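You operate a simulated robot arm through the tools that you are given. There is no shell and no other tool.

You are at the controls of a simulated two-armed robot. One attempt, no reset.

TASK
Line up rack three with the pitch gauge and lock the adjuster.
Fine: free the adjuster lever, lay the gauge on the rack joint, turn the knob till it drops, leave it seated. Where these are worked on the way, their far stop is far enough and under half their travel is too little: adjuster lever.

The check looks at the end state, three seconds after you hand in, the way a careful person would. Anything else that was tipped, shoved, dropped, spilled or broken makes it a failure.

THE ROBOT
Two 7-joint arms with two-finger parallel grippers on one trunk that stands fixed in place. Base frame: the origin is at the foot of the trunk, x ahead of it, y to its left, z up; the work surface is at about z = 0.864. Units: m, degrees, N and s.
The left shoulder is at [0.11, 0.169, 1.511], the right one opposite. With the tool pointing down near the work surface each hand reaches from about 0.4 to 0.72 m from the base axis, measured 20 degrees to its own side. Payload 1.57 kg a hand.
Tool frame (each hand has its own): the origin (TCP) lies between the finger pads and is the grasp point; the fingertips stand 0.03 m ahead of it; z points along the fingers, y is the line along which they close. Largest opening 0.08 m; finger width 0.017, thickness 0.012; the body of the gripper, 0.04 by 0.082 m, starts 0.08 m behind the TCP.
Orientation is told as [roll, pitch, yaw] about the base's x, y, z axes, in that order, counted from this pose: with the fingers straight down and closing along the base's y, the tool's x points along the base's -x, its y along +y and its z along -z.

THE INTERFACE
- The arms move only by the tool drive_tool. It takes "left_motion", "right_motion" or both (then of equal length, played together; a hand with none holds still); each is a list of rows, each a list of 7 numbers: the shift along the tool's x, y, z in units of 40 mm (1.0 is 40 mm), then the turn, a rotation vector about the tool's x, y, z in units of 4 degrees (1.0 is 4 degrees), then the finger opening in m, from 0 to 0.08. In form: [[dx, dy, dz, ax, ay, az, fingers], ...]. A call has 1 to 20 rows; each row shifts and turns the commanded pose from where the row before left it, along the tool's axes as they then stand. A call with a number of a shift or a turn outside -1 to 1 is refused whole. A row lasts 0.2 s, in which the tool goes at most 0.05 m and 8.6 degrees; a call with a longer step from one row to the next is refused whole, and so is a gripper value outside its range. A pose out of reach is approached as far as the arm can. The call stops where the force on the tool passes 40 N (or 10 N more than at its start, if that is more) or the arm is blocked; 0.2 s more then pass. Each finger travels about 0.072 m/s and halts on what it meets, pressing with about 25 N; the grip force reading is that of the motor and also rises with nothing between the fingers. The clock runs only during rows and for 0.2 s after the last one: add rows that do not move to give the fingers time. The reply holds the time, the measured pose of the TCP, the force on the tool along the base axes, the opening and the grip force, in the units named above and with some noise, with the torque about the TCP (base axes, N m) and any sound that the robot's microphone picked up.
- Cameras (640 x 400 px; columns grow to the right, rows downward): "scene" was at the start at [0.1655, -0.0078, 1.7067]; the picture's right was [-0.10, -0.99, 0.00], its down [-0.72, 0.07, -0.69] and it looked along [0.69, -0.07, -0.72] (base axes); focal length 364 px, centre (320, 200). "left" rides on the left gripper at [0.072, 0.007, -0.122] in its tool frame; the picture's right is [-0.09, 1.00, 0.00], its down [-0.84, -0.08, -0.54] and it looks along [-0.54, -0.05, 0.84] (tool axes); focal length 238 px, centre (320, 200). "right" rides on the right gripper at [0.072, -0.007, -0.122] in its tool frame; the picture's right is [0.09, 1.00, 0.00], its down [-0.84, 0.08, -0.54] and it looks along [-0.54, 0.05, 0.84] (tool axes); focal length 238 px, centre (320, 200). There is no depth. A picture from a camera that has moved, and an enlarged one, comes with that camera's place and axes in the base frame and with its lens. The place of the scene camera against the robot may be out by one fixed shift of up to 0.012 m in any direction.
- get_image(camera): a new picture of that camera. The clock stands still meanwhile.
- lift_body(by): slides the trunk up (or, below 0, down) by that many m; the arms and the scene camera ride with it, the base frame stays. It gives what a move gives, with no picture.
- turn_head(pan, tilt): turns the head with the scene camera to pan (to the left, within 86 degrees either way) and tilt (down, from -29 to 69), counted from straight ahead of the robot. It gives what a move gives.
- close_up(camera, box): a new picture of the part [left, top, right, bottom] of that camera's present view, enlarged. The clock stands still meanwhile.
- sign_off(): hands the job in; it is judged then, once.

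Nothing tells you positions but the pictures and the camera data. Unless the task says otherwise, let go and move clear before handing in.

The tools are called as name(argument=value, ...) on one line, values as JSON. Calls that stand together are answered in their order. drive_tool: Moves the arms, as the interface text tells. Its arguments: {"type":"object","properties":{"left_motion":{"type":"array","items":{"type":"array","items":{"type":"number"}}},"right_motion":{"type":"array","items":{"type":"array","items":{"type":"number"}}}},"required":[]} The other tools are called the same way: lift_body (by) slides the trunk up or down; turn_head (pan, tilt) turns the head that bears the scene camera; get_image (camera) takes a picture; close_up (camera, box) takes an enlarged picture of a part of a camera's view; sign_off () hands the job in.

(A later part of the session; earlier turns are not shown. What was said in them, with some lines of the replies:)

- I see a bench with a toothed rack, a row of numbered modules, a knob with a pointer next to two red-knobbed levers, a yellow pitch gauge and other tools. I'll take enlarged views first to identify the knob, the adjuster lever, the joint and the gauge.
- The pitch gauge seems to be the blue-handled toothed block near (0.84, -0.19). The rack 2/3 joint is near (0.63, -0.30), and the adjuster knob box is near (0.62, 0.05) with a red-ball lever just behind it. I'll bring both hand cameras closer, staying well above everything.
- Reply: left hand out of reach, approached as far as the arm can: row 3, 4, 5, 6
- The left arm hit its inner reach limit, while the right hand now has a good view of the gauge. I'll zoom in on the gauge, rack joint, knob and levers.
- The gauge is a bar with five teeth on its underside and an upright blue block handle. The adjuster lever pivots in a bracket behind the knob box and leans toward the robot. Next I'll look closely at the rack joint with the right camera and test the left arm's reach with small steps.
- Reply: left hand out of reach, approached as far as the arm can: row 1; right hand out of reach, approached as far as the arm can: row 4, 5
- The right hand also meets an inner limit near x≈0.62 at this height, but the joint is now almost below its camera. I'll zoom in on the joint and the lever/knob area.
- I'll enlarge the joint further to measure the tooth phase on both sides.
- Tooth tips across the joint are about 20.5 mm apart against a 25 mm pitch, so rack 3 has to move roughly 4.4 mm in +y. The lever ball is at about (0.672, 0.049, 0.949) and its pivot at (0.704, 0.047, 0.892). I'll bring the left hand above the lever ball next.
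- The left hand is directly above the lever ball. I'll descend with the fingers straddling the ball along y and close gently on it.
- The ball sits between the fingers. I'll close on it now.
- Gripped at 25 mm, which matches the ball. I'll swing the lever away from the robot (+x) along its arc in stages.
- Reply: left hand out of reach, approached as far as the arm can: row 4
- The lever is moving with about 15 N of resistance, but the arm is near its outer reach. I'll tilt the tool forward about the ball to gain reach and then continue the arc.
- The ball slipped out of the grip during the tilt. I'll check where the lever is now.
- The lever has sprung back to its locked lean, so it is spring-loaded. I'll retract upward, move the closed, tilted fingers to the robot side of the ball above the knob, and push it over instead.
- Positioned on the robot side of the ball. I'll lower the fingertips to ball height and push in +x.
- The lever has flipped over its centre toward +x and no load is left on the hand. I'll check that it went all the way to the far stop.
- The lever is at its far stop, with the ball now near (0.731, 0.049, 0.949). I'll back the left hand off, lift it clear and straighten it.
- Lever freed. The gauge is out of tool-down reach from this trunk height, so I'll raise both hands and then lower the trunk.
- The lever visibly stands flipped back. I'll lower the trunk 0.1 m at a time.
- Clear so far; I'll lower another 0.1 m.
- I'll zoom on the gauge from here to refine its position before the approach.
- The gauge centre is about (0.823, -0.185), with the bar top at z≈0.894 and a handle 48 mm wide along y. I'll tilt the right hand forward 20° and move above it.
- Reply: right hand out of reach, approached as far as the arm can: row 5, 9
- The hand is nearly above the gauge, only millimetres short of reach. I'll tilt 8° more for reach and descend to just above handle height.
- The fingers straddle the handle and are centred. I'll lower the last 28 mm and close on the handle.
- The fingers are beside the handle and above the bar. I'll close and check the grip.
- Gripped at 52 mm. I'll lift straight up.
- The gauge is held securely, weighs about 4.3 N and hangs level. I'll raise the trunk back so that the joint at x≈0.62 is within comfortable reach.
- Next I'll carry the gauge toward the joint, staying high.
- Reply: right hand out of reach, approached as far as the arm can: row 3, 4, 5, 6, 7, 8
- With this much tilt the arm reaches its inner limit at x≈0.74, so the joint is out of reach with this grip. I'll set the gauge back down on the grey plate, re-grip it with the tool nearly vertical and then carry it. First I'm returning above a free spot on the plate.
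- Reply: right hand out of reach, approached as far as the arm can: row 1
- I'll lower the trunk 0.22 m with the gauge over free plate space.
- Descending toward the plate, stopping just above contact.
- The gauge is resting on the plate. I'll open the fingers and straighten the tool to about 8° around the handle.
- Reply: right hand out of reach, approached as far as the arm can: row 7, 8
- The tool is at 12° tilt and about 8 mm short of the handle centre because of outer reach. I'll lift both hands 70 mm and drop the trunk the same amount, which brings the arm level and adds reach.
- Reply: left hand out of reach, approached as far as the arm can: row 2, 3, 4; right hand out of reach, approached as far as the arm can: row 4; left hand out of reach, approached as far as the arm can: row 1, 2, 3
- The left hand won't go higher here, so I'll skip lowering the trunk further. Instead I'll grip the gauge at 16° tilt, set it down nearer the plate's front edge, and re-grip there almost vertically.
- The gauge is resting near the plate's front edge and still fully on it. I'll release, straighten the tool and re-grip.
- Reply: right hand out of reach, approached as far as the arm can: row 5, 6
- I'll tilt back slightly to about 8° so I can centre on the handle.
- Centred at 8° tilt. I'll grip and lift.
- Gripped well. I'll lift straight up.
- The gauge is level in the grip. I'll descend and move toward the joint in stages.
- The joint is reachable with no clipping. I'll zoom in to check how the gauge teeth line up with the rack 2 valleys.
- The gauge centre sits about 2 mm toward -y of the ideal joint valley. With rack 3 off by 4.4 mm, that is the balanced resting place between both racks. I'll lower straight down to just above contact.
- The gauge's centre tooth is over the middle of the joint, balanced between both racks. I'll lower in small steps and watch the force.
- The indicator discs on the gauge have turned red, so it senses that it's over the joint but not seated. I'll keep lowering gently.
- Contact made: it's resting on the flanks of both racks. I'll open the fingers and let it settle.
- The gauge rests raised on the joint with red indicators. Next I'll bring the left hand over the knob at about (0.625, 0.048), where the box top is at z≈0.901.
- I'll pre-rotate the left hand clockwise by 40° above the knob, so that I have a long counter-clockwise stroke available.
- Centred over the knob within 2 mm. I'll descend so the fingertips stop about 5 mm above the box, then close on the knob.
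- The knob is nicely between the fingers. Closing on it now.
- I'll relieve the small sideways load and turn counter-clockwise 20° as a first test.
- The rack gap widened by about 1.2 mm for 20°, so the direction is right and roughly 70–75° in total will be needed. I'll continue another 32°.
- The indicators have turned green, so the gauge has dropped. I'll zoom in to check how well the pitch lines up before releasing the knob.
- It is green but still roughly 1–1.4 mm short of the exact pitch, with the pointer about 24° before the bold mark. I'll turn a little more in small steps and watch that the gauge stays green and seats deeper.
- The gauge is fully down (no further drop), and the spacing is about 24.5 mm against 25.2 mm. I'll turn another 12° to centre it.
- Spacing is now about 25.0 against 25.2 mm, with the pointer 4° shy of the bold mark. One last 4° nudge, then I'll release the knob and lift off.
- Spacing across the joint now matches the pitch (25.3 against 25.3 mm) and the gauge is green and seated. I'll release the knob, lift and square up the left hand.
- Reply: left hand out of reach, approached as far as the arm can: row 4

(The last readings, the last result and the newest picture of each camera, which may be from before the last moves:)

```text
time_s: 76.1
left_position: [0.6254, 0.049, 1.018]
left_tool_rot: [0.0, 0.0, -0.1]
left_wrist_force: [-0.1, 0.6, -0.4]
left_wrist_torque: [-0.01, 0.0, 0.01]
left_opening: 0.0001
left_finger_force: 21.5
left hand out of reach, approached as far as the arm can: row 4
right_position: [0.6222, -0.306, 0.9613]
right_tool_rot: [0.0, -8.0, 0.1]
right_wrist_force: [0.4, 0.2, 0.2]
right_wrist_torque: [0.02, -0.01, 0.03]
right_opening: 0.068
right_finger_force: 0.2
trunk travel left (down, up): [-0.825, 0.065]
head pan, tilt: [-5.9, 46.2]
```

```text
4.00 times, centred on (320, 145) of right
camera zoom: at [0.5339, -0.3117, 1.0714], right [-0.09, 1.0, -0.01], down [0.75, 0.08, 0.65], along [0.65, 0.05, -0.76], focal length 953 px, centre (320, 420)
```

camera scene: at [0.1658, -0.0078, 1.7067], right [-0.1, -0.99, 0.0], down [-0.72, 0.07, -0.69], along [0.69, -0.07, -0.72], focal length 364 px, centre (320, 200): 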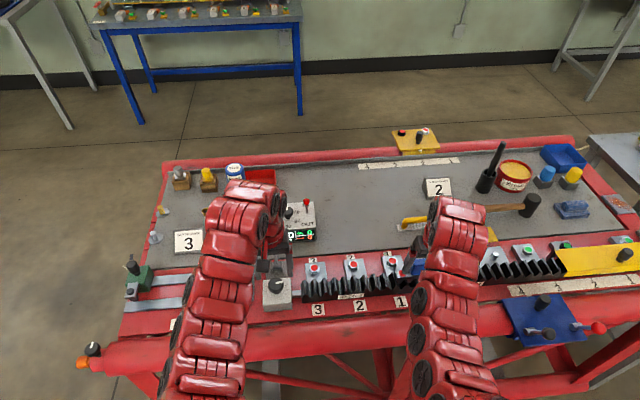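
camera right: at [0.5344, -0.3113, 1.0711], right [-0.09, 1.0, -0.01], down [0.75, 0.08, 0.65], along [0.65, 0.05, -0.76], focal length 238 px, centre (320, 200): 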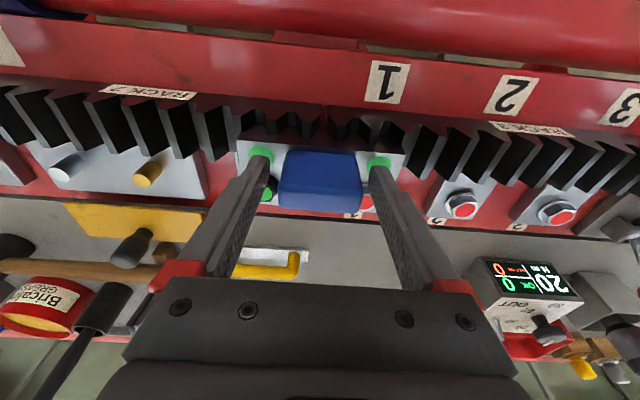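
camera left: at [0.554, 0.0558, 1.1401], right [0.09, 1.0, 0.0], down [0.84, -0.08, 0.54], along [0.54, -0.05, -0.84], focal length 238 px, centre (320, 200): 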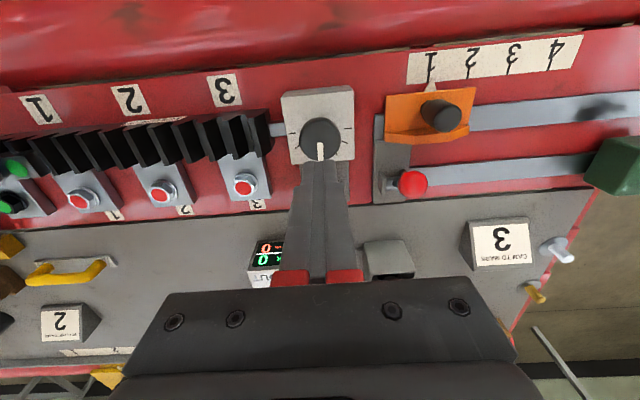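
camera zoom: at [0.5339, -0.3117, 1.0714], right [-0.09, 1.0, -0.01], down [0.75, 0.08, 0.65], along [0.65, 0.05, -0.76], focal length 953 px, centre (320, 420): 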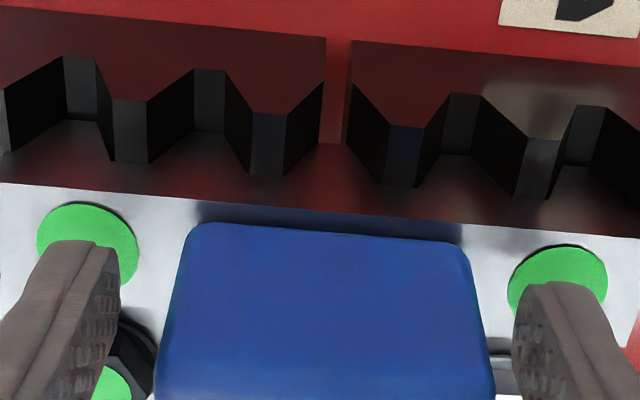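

The knob pointer is at the bold mark and the gauge stays green. To lock, I'll bring the closed left fingers over to the far side of the lever ball, tilted forward for reach.

drive_tool(left_motion=[[-0.6, 0, 0, 0, 0, 0, 0.0], [-0.6, 0, 0, 0, 0, 0, 0.0], [0, 0, 0, 0, -1, 0, 0.0], [0, 0, 0, 0, -1, 0, 0.0], [0, 0, 0, 0, -1, 0, 0.0], [0, 0, 0, 0, -1, 0, 0.0], [0, 0, 0, 0, -1, 0, 0.0], [0, 0, 0, 0, -1, 0, 0.0], [-0.601, 0, 0.268, 0, 0, 0, 0.0], [-0.601, 0, 0.268, 0, 0, 0, 0.0], [-0.601, 0, 0.268, 0, 0, 0, 0.0], [0, 0, 0, 0, 0, 0, 0.0]])

get_image(camera="left")

get_image(camera="right")

```text
time_s: 78.7
left_position: [0.7504, 0.0503, 1.0189]
left_tool_rot: [0.0, -24.0, 0.0]
left_wrist_force: [-1.1, -0.5, 0.4]
left_wrist_torque: [-0.02, -0.02, -0.02]
left_opening: 0.0
left_finger_force: 21.4
right_position: [0.6215, -0.3048, 0.9611]
right_tool_rot: [0.1, -8.0, 0.1]
right_wrist_force: [0.5, -0.1, 0.6]
right_wrist_torque: [0.0, -0.02, -0.02]
right_opening: 0.0683
right_finger_force: 0.1
trunk travel left (down, up): [-0.825, 0.065]
head pan, tilt: [-5.9, 46.2]
```

```text
taken
camera left: at [0.6357, 0.0568, 1.1006], right [0.08, 1.0, 0.04], down [0.54, -0.08, 0.84], along [0.83, -0.05, -0.55], focal length 238 px, centre (320, 200)
```

left: 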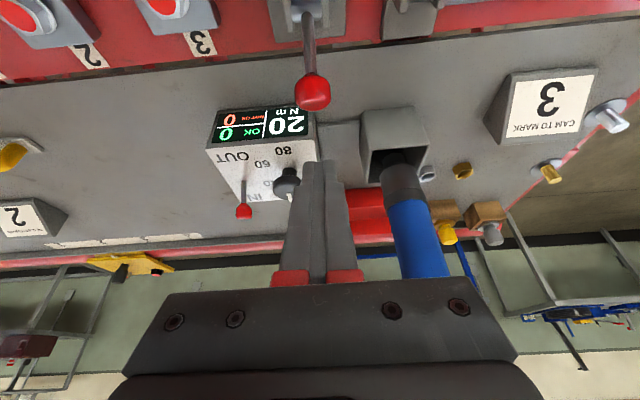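

```text
taken
camera right: at [0.5338, -0.3117, 1.0714], right [-0.09, 1.0, -0.01], down [0.75, 0.08, 0.65], along [0.65, 0.05, -0.76], focal length 238 px, centre (320, 200)
```

right: 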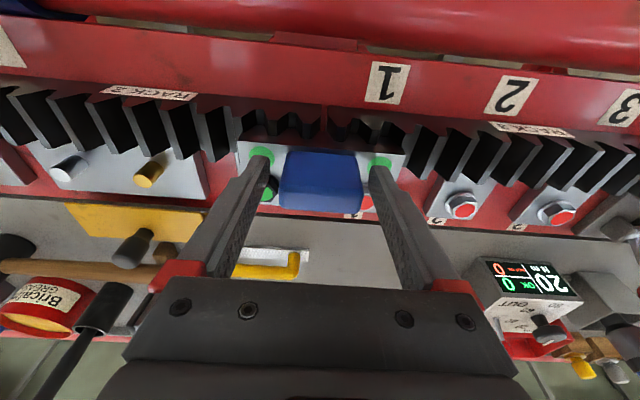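

The ball is at (0.731, 0.050, 0.949) with the closed fingers just beyond it. I'll lower them behind the ball and pull toward the robot.

drive_tool(left_motion=[[0.176, 0, 0.396, 0, 0, 0, 0.0], [0.176, 0, 0.396, 0, 0, 0, 0.0], [0.176, 0, 0.396, 0, 0, 0, 0.0], [0, 0, 0, 0, 0, 0, 0.0], [0.183, 0, -0.0813, 0, 0, 0, 0.0], [0.183, 0, -0.0813, 0, 0, 0, 0.0], [0, 0, 0, 0, 0, 0, 0.0]])

get_image(camera="left")

```text
time_s: 80.3
left_position: [0.7376, 0.0501, 0.9674]
left_tool_rot: [0.1, -24.0, 0.1]
left_wrist_force: [1.7, 0.4, 1.0]
left_wrist_torque: [0.01, 0.0, 0.01]
left_opening: 0.0
left_finger_force: 20.8
right_position: [0.6224, -0.3056, 0.9613]
right_tool_rot: [0.0, -8.1, 0.0]
right_wrist_force: [0.4, 0.2, -0.7]
right_wrist_torque: [0.01, 0.0, 0.0]
right_opening: 0.0682
right_finger_force: 0.1
trunk travel left (down, up): [-0.825, 0.065]
head pan, tilt: [-5.9, 46.2]
```

```text
taken
camera left: at [0.6216, 0.056, 1.0493], right [0.08, 1.0, 0.04], down [0.54, -0.08, 0.84], along [0.84, -0.05, -0.55], focal length 238 px, centre (320, 200)
```

left: 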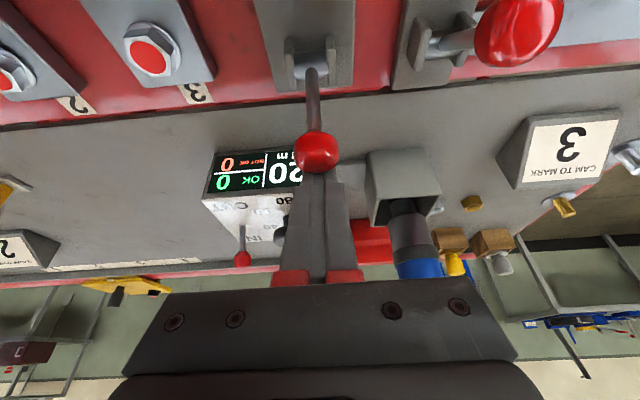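

The fingers are now behind the ball, just touching. Continuing to pull toward the robot.

drive_tool(left_motion=[[0.183, 0, -0.0813, 0, 0, 0, 0.0], [0.183, 0, -0.0813, 0, 0, 0, 0.0], [0.183, 0, -0.0813, 0, 0, 0, 0.0], [0.183, 0, -0.0813, 0, 0, 0, 0.0], [0, 0, 0, 0, 0, 0, 0.0]])

get_image(camera="left")

```text
time_s: 81.5
left_position: [0.7032, 0.0512, 0.9661]
left_tool_rot: [0.0, -23.9, -0.1]
left_wrist_force: [0.1, 0.0, 0.2]
left_wrist_torque: [0.05, 0.01, 0.01]
left_opening: 0.0
left_finger_force: 21.2
right_position: [0.6219, -0.306, 0.9609]
right_tool_rot: [0.0, -8.0, 0.0]
right_wrist_force: [0.0, -0.6, 0.2]
right_wrist_torque: [-0.02, -0.03, -0.01]
right_opening: 0.0683
right_finger_force: 0.0
trunk travel left (down, up): [-0.825, 0.065]
head pan, tilt: [-5.9, 46.2]
```

```text
taken
camera left: at [0.5898, 0.0563, 1.0484], right [0.08, 1.0, 0.04], down [0.55, -0.08, 0.83], along [0.83, -0.05, -0.55], focal length 238 px, centre (320, 200)
```

left: 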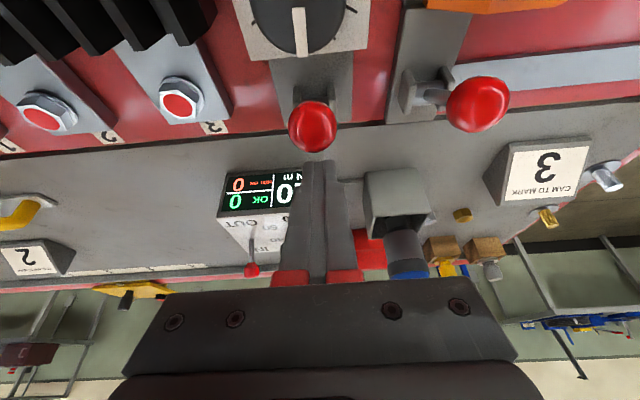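

The lever snapped over to the locked side (ball at x≈0.671). I'll press it gently against its stop to be sure.

drive_tool(left_motion=[[0.183, 0, -0.0813, 0, 0, 0, 0.0], [0.183, 0, -0.0813, 0, 0, 0, 0.0], [0.06, 0, -0.027, 0, 0, 0, 0.0], [0.06, 0, -0.027, 0, 0, 0, 0.0], [0, 0, 0, 0, 0, 0, 0.0]])

get_image(camera="left")

```text
time_s: 82.7
left_position: [0.6872, 0.0514, 0.9668]
left_tool_rot: [0.0, -24.2, 0.1]
left_wrist_force: [22.3, 0.3, 6.6]
left_wrist_torque: [0.14, -0.34, 0.08]
left_opening: 0.0002
left_finger_force: 21.0
right_position: [0.6239, -0.3045, 0.9598]
right_tool_rot: [-0.1, -7.9, 0.0]
right_wrist_force: [-0.1, -0.3, 0.6]
right_wrist_torque: [-0.01, 0.01, 0.05]
right_opening: 0.068
right_finger_force: 0.1
trunk travel left (down, up): [-0.825, 0.065]
head pan, tilt: [-5.9, 46.2]
```

```text
taken
camera left: at [0.5712, 0.056, 1.0489], right [0.08, 1.0, 0.04], down [0.54, -0.08, 0.84], along [0.84, -0.05, -0.55], focal length 238 px, centre (320, 200)
```

left: 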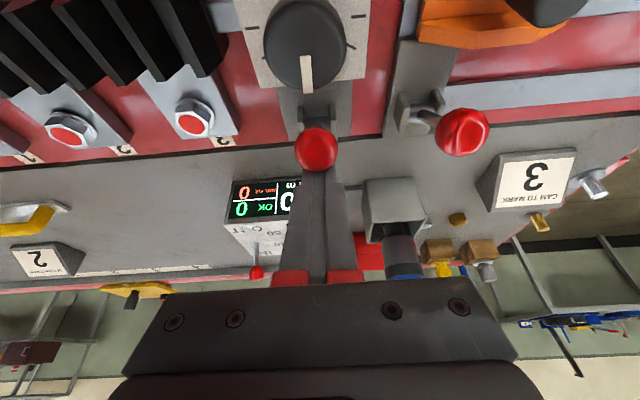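

Locked firmly against its stop. I'll back off, lift clear and straighten the left hand.

drive_tool(left_motion=[[-0.2, 0, 0.09, 0, 0, 0, 0.0], [-0.2, 0, 0.09, 0, 0, 0, 0.0], [-0.305, 0, -0.685, 0, 0, 0, 0.0], [-0.305, 0, -0.685, 0, 0, 0, 0.0], [-0.305, 0, -0.685, 0, 0, 0, 0.0], [0, 0, 0, 0, 1, 0, 0.0], [0, 0, 0, 0, 1, 0, 0.0], [0, 0, 0, 0, 1, 0, 0.0], [0, 0, 0, 0, 1, 0, 0.0], [0, 0, 0, 0, 1, 0, 0.0], [0, 0, 0, 0, 1, 0, 0.0], [0, 0.5, -0.5, 0, 0, 0, 0.0], [0, 0.6, -0.6, 0, 0, 0, 0.0], [0, 0.6, -0.6, 0, 0, 0, 0.0], [0, 0.6, -0.6, 0, 0, 0, 0.0]])

get_image(camera="left")

get_image(camera="right")

get_image(camera="scene")

```text
time_s: 85.9
left_position: [0.7022, 0.1419, 1.149]
left_tool_rot: [-0.1, 0.0, 0.0]
left_wrist_force: [0.0, -0.3, -0.4]
left_wrist_torque: [-0.03, 0.0, -0.02]
left_opening: 0.0
left_finger_force: 21.4
right_position: [0.6221, -0.305, 0.9613]
right_tool_rot: [-0.1, -8.1, 0.0]
right_wrist_force: [0.4, -0.3, -0.2]
right_wrist_torque: [0.01, -0.02, 0.01]
right_opening: 0.0679
right_finger_force: 0.1
trunk travel left (down, up): [-0.825, 0.065]
head pan, tilt: [-5.9, 46.2]
```

```text
taken
camera left: at [0.6304, 0.1487, 1.2713], right [0.09, 1.0, 0.0], down [0.84, -0.08, 0.54], along [0.54, -0.05, -0.84], focal length 238 px, centre (320, 200)
```

left: 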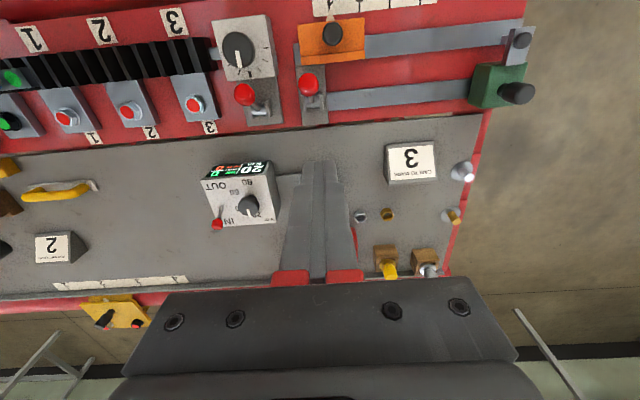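

```text
taken
camera right: at [0.5337, -0.3112, 1.0716], right [-0.09, 1.0, -0.01], down [0.75, 0.08, 0.65], along [0.65, 0.05, -0.76], focal length 238 px, centre (320, 200)
```

right: 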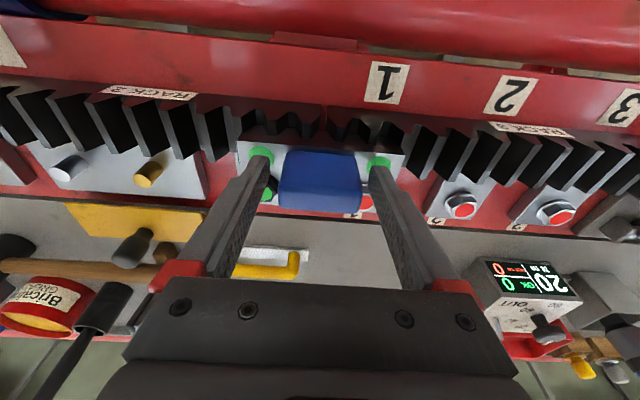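

```text
taken
camera scene: at [0.1651, -0.007, 1.7067], right [-0.1, -0.99, 0.0], down [-0.72, 0.07, -0.69], along [0.69, -0.07, -0.72], focal length 364 px, centre (320, 200)
```

scene: 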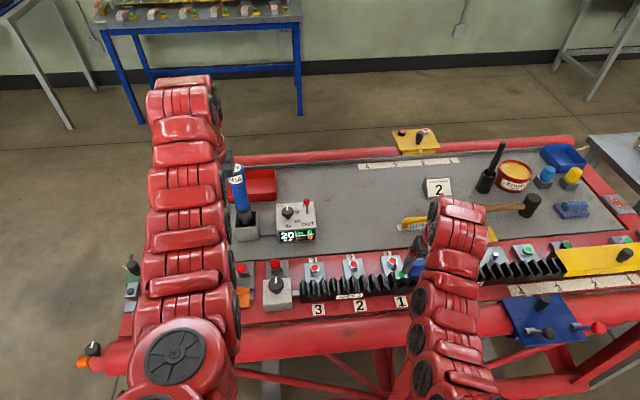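

The lever is locked, the knob is at its mark and the gauge is green and seated. I'll lift the right hand straight up off the gauge.

drive_tool(right_motion=[[0, 0, 0, 0, 0, 0, 0.074], [-0.04, 0, -0.3, 0, 0, 0, 0.074], [-0.087, 0, -0.62, 0, 0, 0, 0.074], [-0.087, 0, -0.62, 0, 0, 0, 0.074], [-0.087, 0, -0.62, 0, 0, 0, 0.074], [0, 0, 0, 0, 0, 0, 0.074]])

get_image(camera="right")

```text
time_s: 87.3
left_position: [0.7038, 0.1416, 1.1474]
left_tool_rot: [0.0, 0.0, -0.1]
left_wrist_force: [-0.8, 0.0, 0.3]
left_wrist_torque: [0.0, -0.02, -0.01]
left_opening: 0.0
left_finger_force: 21.2
right_position: [0.6237, -0.3054, 1.0483]
right_tool_rot: [-0.1, -7.9, 0.0]
right_wrist_force: [-0.5, -0.3, -0.4]
right_wrist_torque: [-0.01, -0.01, 0.01]
right_opening: 0.0739
right_finger_force: 0.1
trunk travel left (down, up): [-0.825, 0.065]
head pan, tilt: [-5.9, 46.2]
```

```text
taken
camera right: at [0.5349, -0.3122, 1.1592], right [-0.09, 1.0, -0.01], down [0.75, 0.08, 0.65], along [0.65, 0.05, -0.76], focal length 238 px, centre (320, 200)
```

right: 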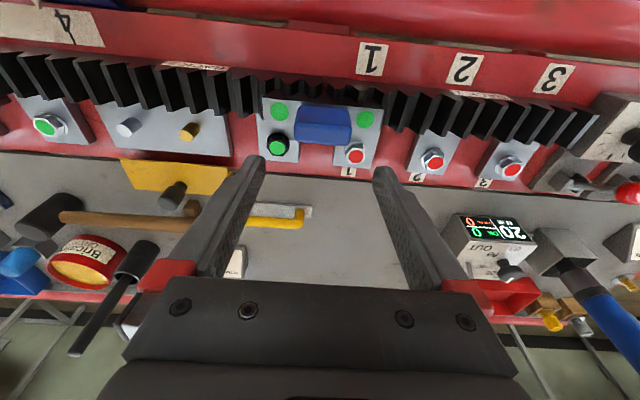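

The gauge stays seated and green. I'll move the right hand clear and do a final inspection.

drive_tool(right_motion=[[-0.43, 0.1, -0.69, 0, 0, 0, 0.07], [-0.43, 0.1, -0.69, 0, 0, 0, 0.07], [-0.43, 0.1, -0.69, 0, 0, 0, 0.07], [-0.43, 0.1, -0.69, 0, 0, 0, 0.07], [-0.43, 0.1, -0.69, 0, 0, 0, 0.07], [0, 0, 0, 0, 0, 0, 0.07]])

get_image(camera="scene")

get_image(camera="right")

close_up(camera="scene", box=[360, 230, 480, 310])

close_up(camera="scene", box=[220, 240, 320, 310])

close_up(camera="left", box=[160, 0, 360, 130])

```text
time_s: 88.7
left_position: [0.7015, 0.1416, 1.1493]
left_tool_rot: [0.0, 0.0, 0.0]
left_wrist_force: [0.2, 0.1, 0.7]
left_wrist_torque: [-0.01, 0.01, 0.01]
left_opening: 0.0
left_finger_force: 21.2
right_position: [0.6874, -0.2849, 1.1976]
right_tool_rot: [0.0, -8.1, 0.0]
right_wrist_force: [0.1, -0.2, -0.3]
right_wrist_torque: [0.01, 0.02, 0.03]
right_opening: 0.0699
right_finger_force: 0.0
trunk travel left (down, up): [-0.825, 0.065]
head pan, tilt: [-5.9, 46.2]
```

```text
taken
camera scene: at [0.1654, -0.0083, 1.7067], right [-0.1, -0.99, 0.0], down [-0.72, 0.07, -0.69], along [0.69, -0.07, -0.72], focal length 364 px, centre (320, 200)
```

scene: 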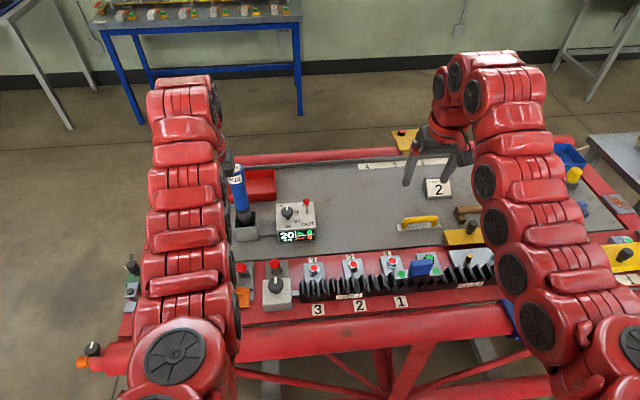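

```text
taken
camera right: at [0.5998, -0.2917, 1.3074], right [-0.09, 1.0, -0.01], down [0.75, 0.08, 0.65], along [0.65, 0.05, -0.76], focal length 238 px, centre (320, 200)
```

right: 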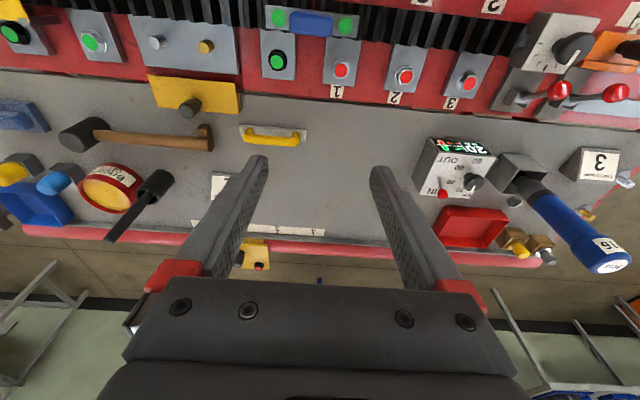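

```text
5.00 times, centred on (420, 270) of scene
camera zoom: at [0.1654, -0.0083, 1.7067], right [-0.1, -0.99, 0.0], down [-0.72, 0.07, -0.69], along [0.69, -0.07, -0.72], focal length 1820 px, centre (-180, -150)
```

zoom: 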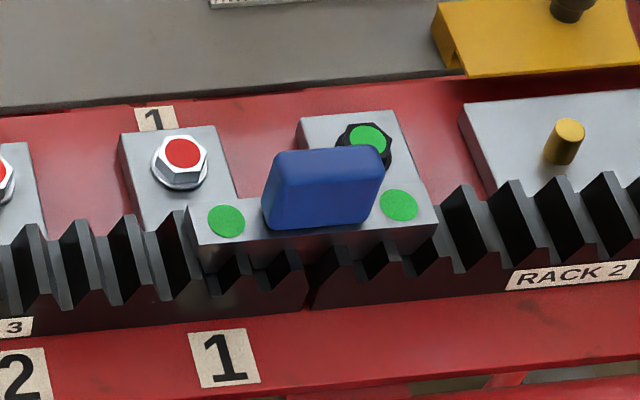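

```text
5.71 times, centred on (270, 275) of scene
camera zoom: at [0.1654, -0.0083, 1.7067], right [-0.1, -0.99, 0.0], down [-0.72, 0.07, -0.69], along [0.69, -0.07, -0.72], focal length 2080 px, centre (606, -229)
```

zoom: 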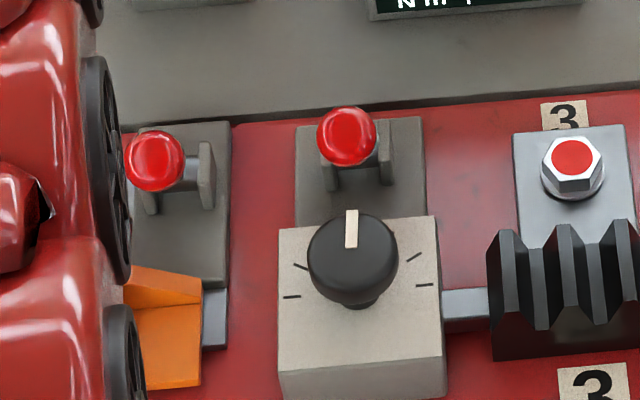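

```text
3.08 times, centred on (260, 65) of left
camera zoom: at [0.6308, 0.1474, 1.2712], right [0.09, 1.0, 0.0], down [0.84, -0.08, 0.54], along [0.54, -0.05, -0.84], focal length 733 px, centre (505, 615)
```

zoom: 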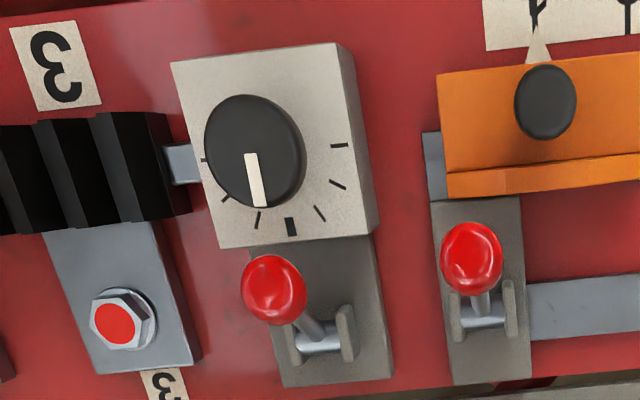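

Everything looks right, but I'll take one closer look at the seating before handing in.

close_up(camera="scene", box=[390, 250, 460, 300])

close_up(camera="right", box=[240, 0, 400, 90])

```text
8.00 times, centred on (425, 275) of scene
camera zoom: at [0.1654, -0.0083, 1.7067], right [-0.1, -0.99, 0.0], down [-0.72, 0.07, -0.69], along [0.69, -0.07, -0.72], focal length 2912 px, centre (-520, -400)
```

zoom: 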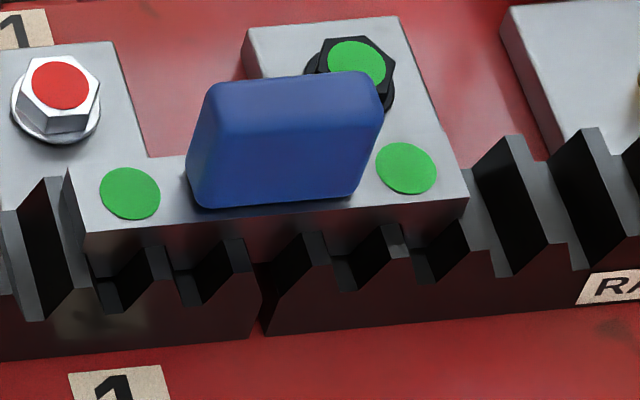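

```text
4.00 times, centred on (320, 45) of right
camera zoom: at [0.5998, -0.2917, 1.3074], right [-0.09, 1.0, -0.01], down [0.75, 0.08, 0.65], along [0.65, 0.05, -0.76], focal length 953 px, centre (320, 820)
```

zoom: 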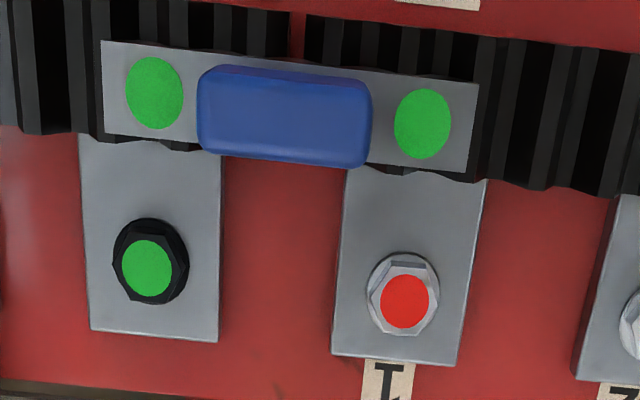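

The gauge is seated across the rack 2/3 joint with both indicators green. The knob is at its bold mark, the adjuster lever is back on its lock stop, both hands are clear and nothing else has moved. Handing in now.

sign_off()

```text
The job is handed in.
```

Rack three is lined up and locked, and I've handed the job in. No result from the check came back to me.

- **Alignment:** I freed the adjuster lever to its far stop, laid the gauge on the rack 2/3 joint and turned the knob until it dropped. Both gauge indicators went green partway through the turn. I turned a little further to centre it, which left the knob pointer on its bold mark. Measured from the camera, the spacing across the joint now matches the tooth pitch (about 25.3 mm each).
- **Lock:** The adjuster lever is back on its lock stop. I pressed it there at about 22 N and it did not move.
- **Gauge:** It is seated in the teeth with both indicators green. Both hands are clear of it.
- **On the way:** The lever slipped out of the first grip and sprang back, so I pushed it over instead. I also set the gauge down on the grey plate twice to re-grip it, because the arm could not reach the joint with the first grip. The final pictures show nothing else moved or tipped.
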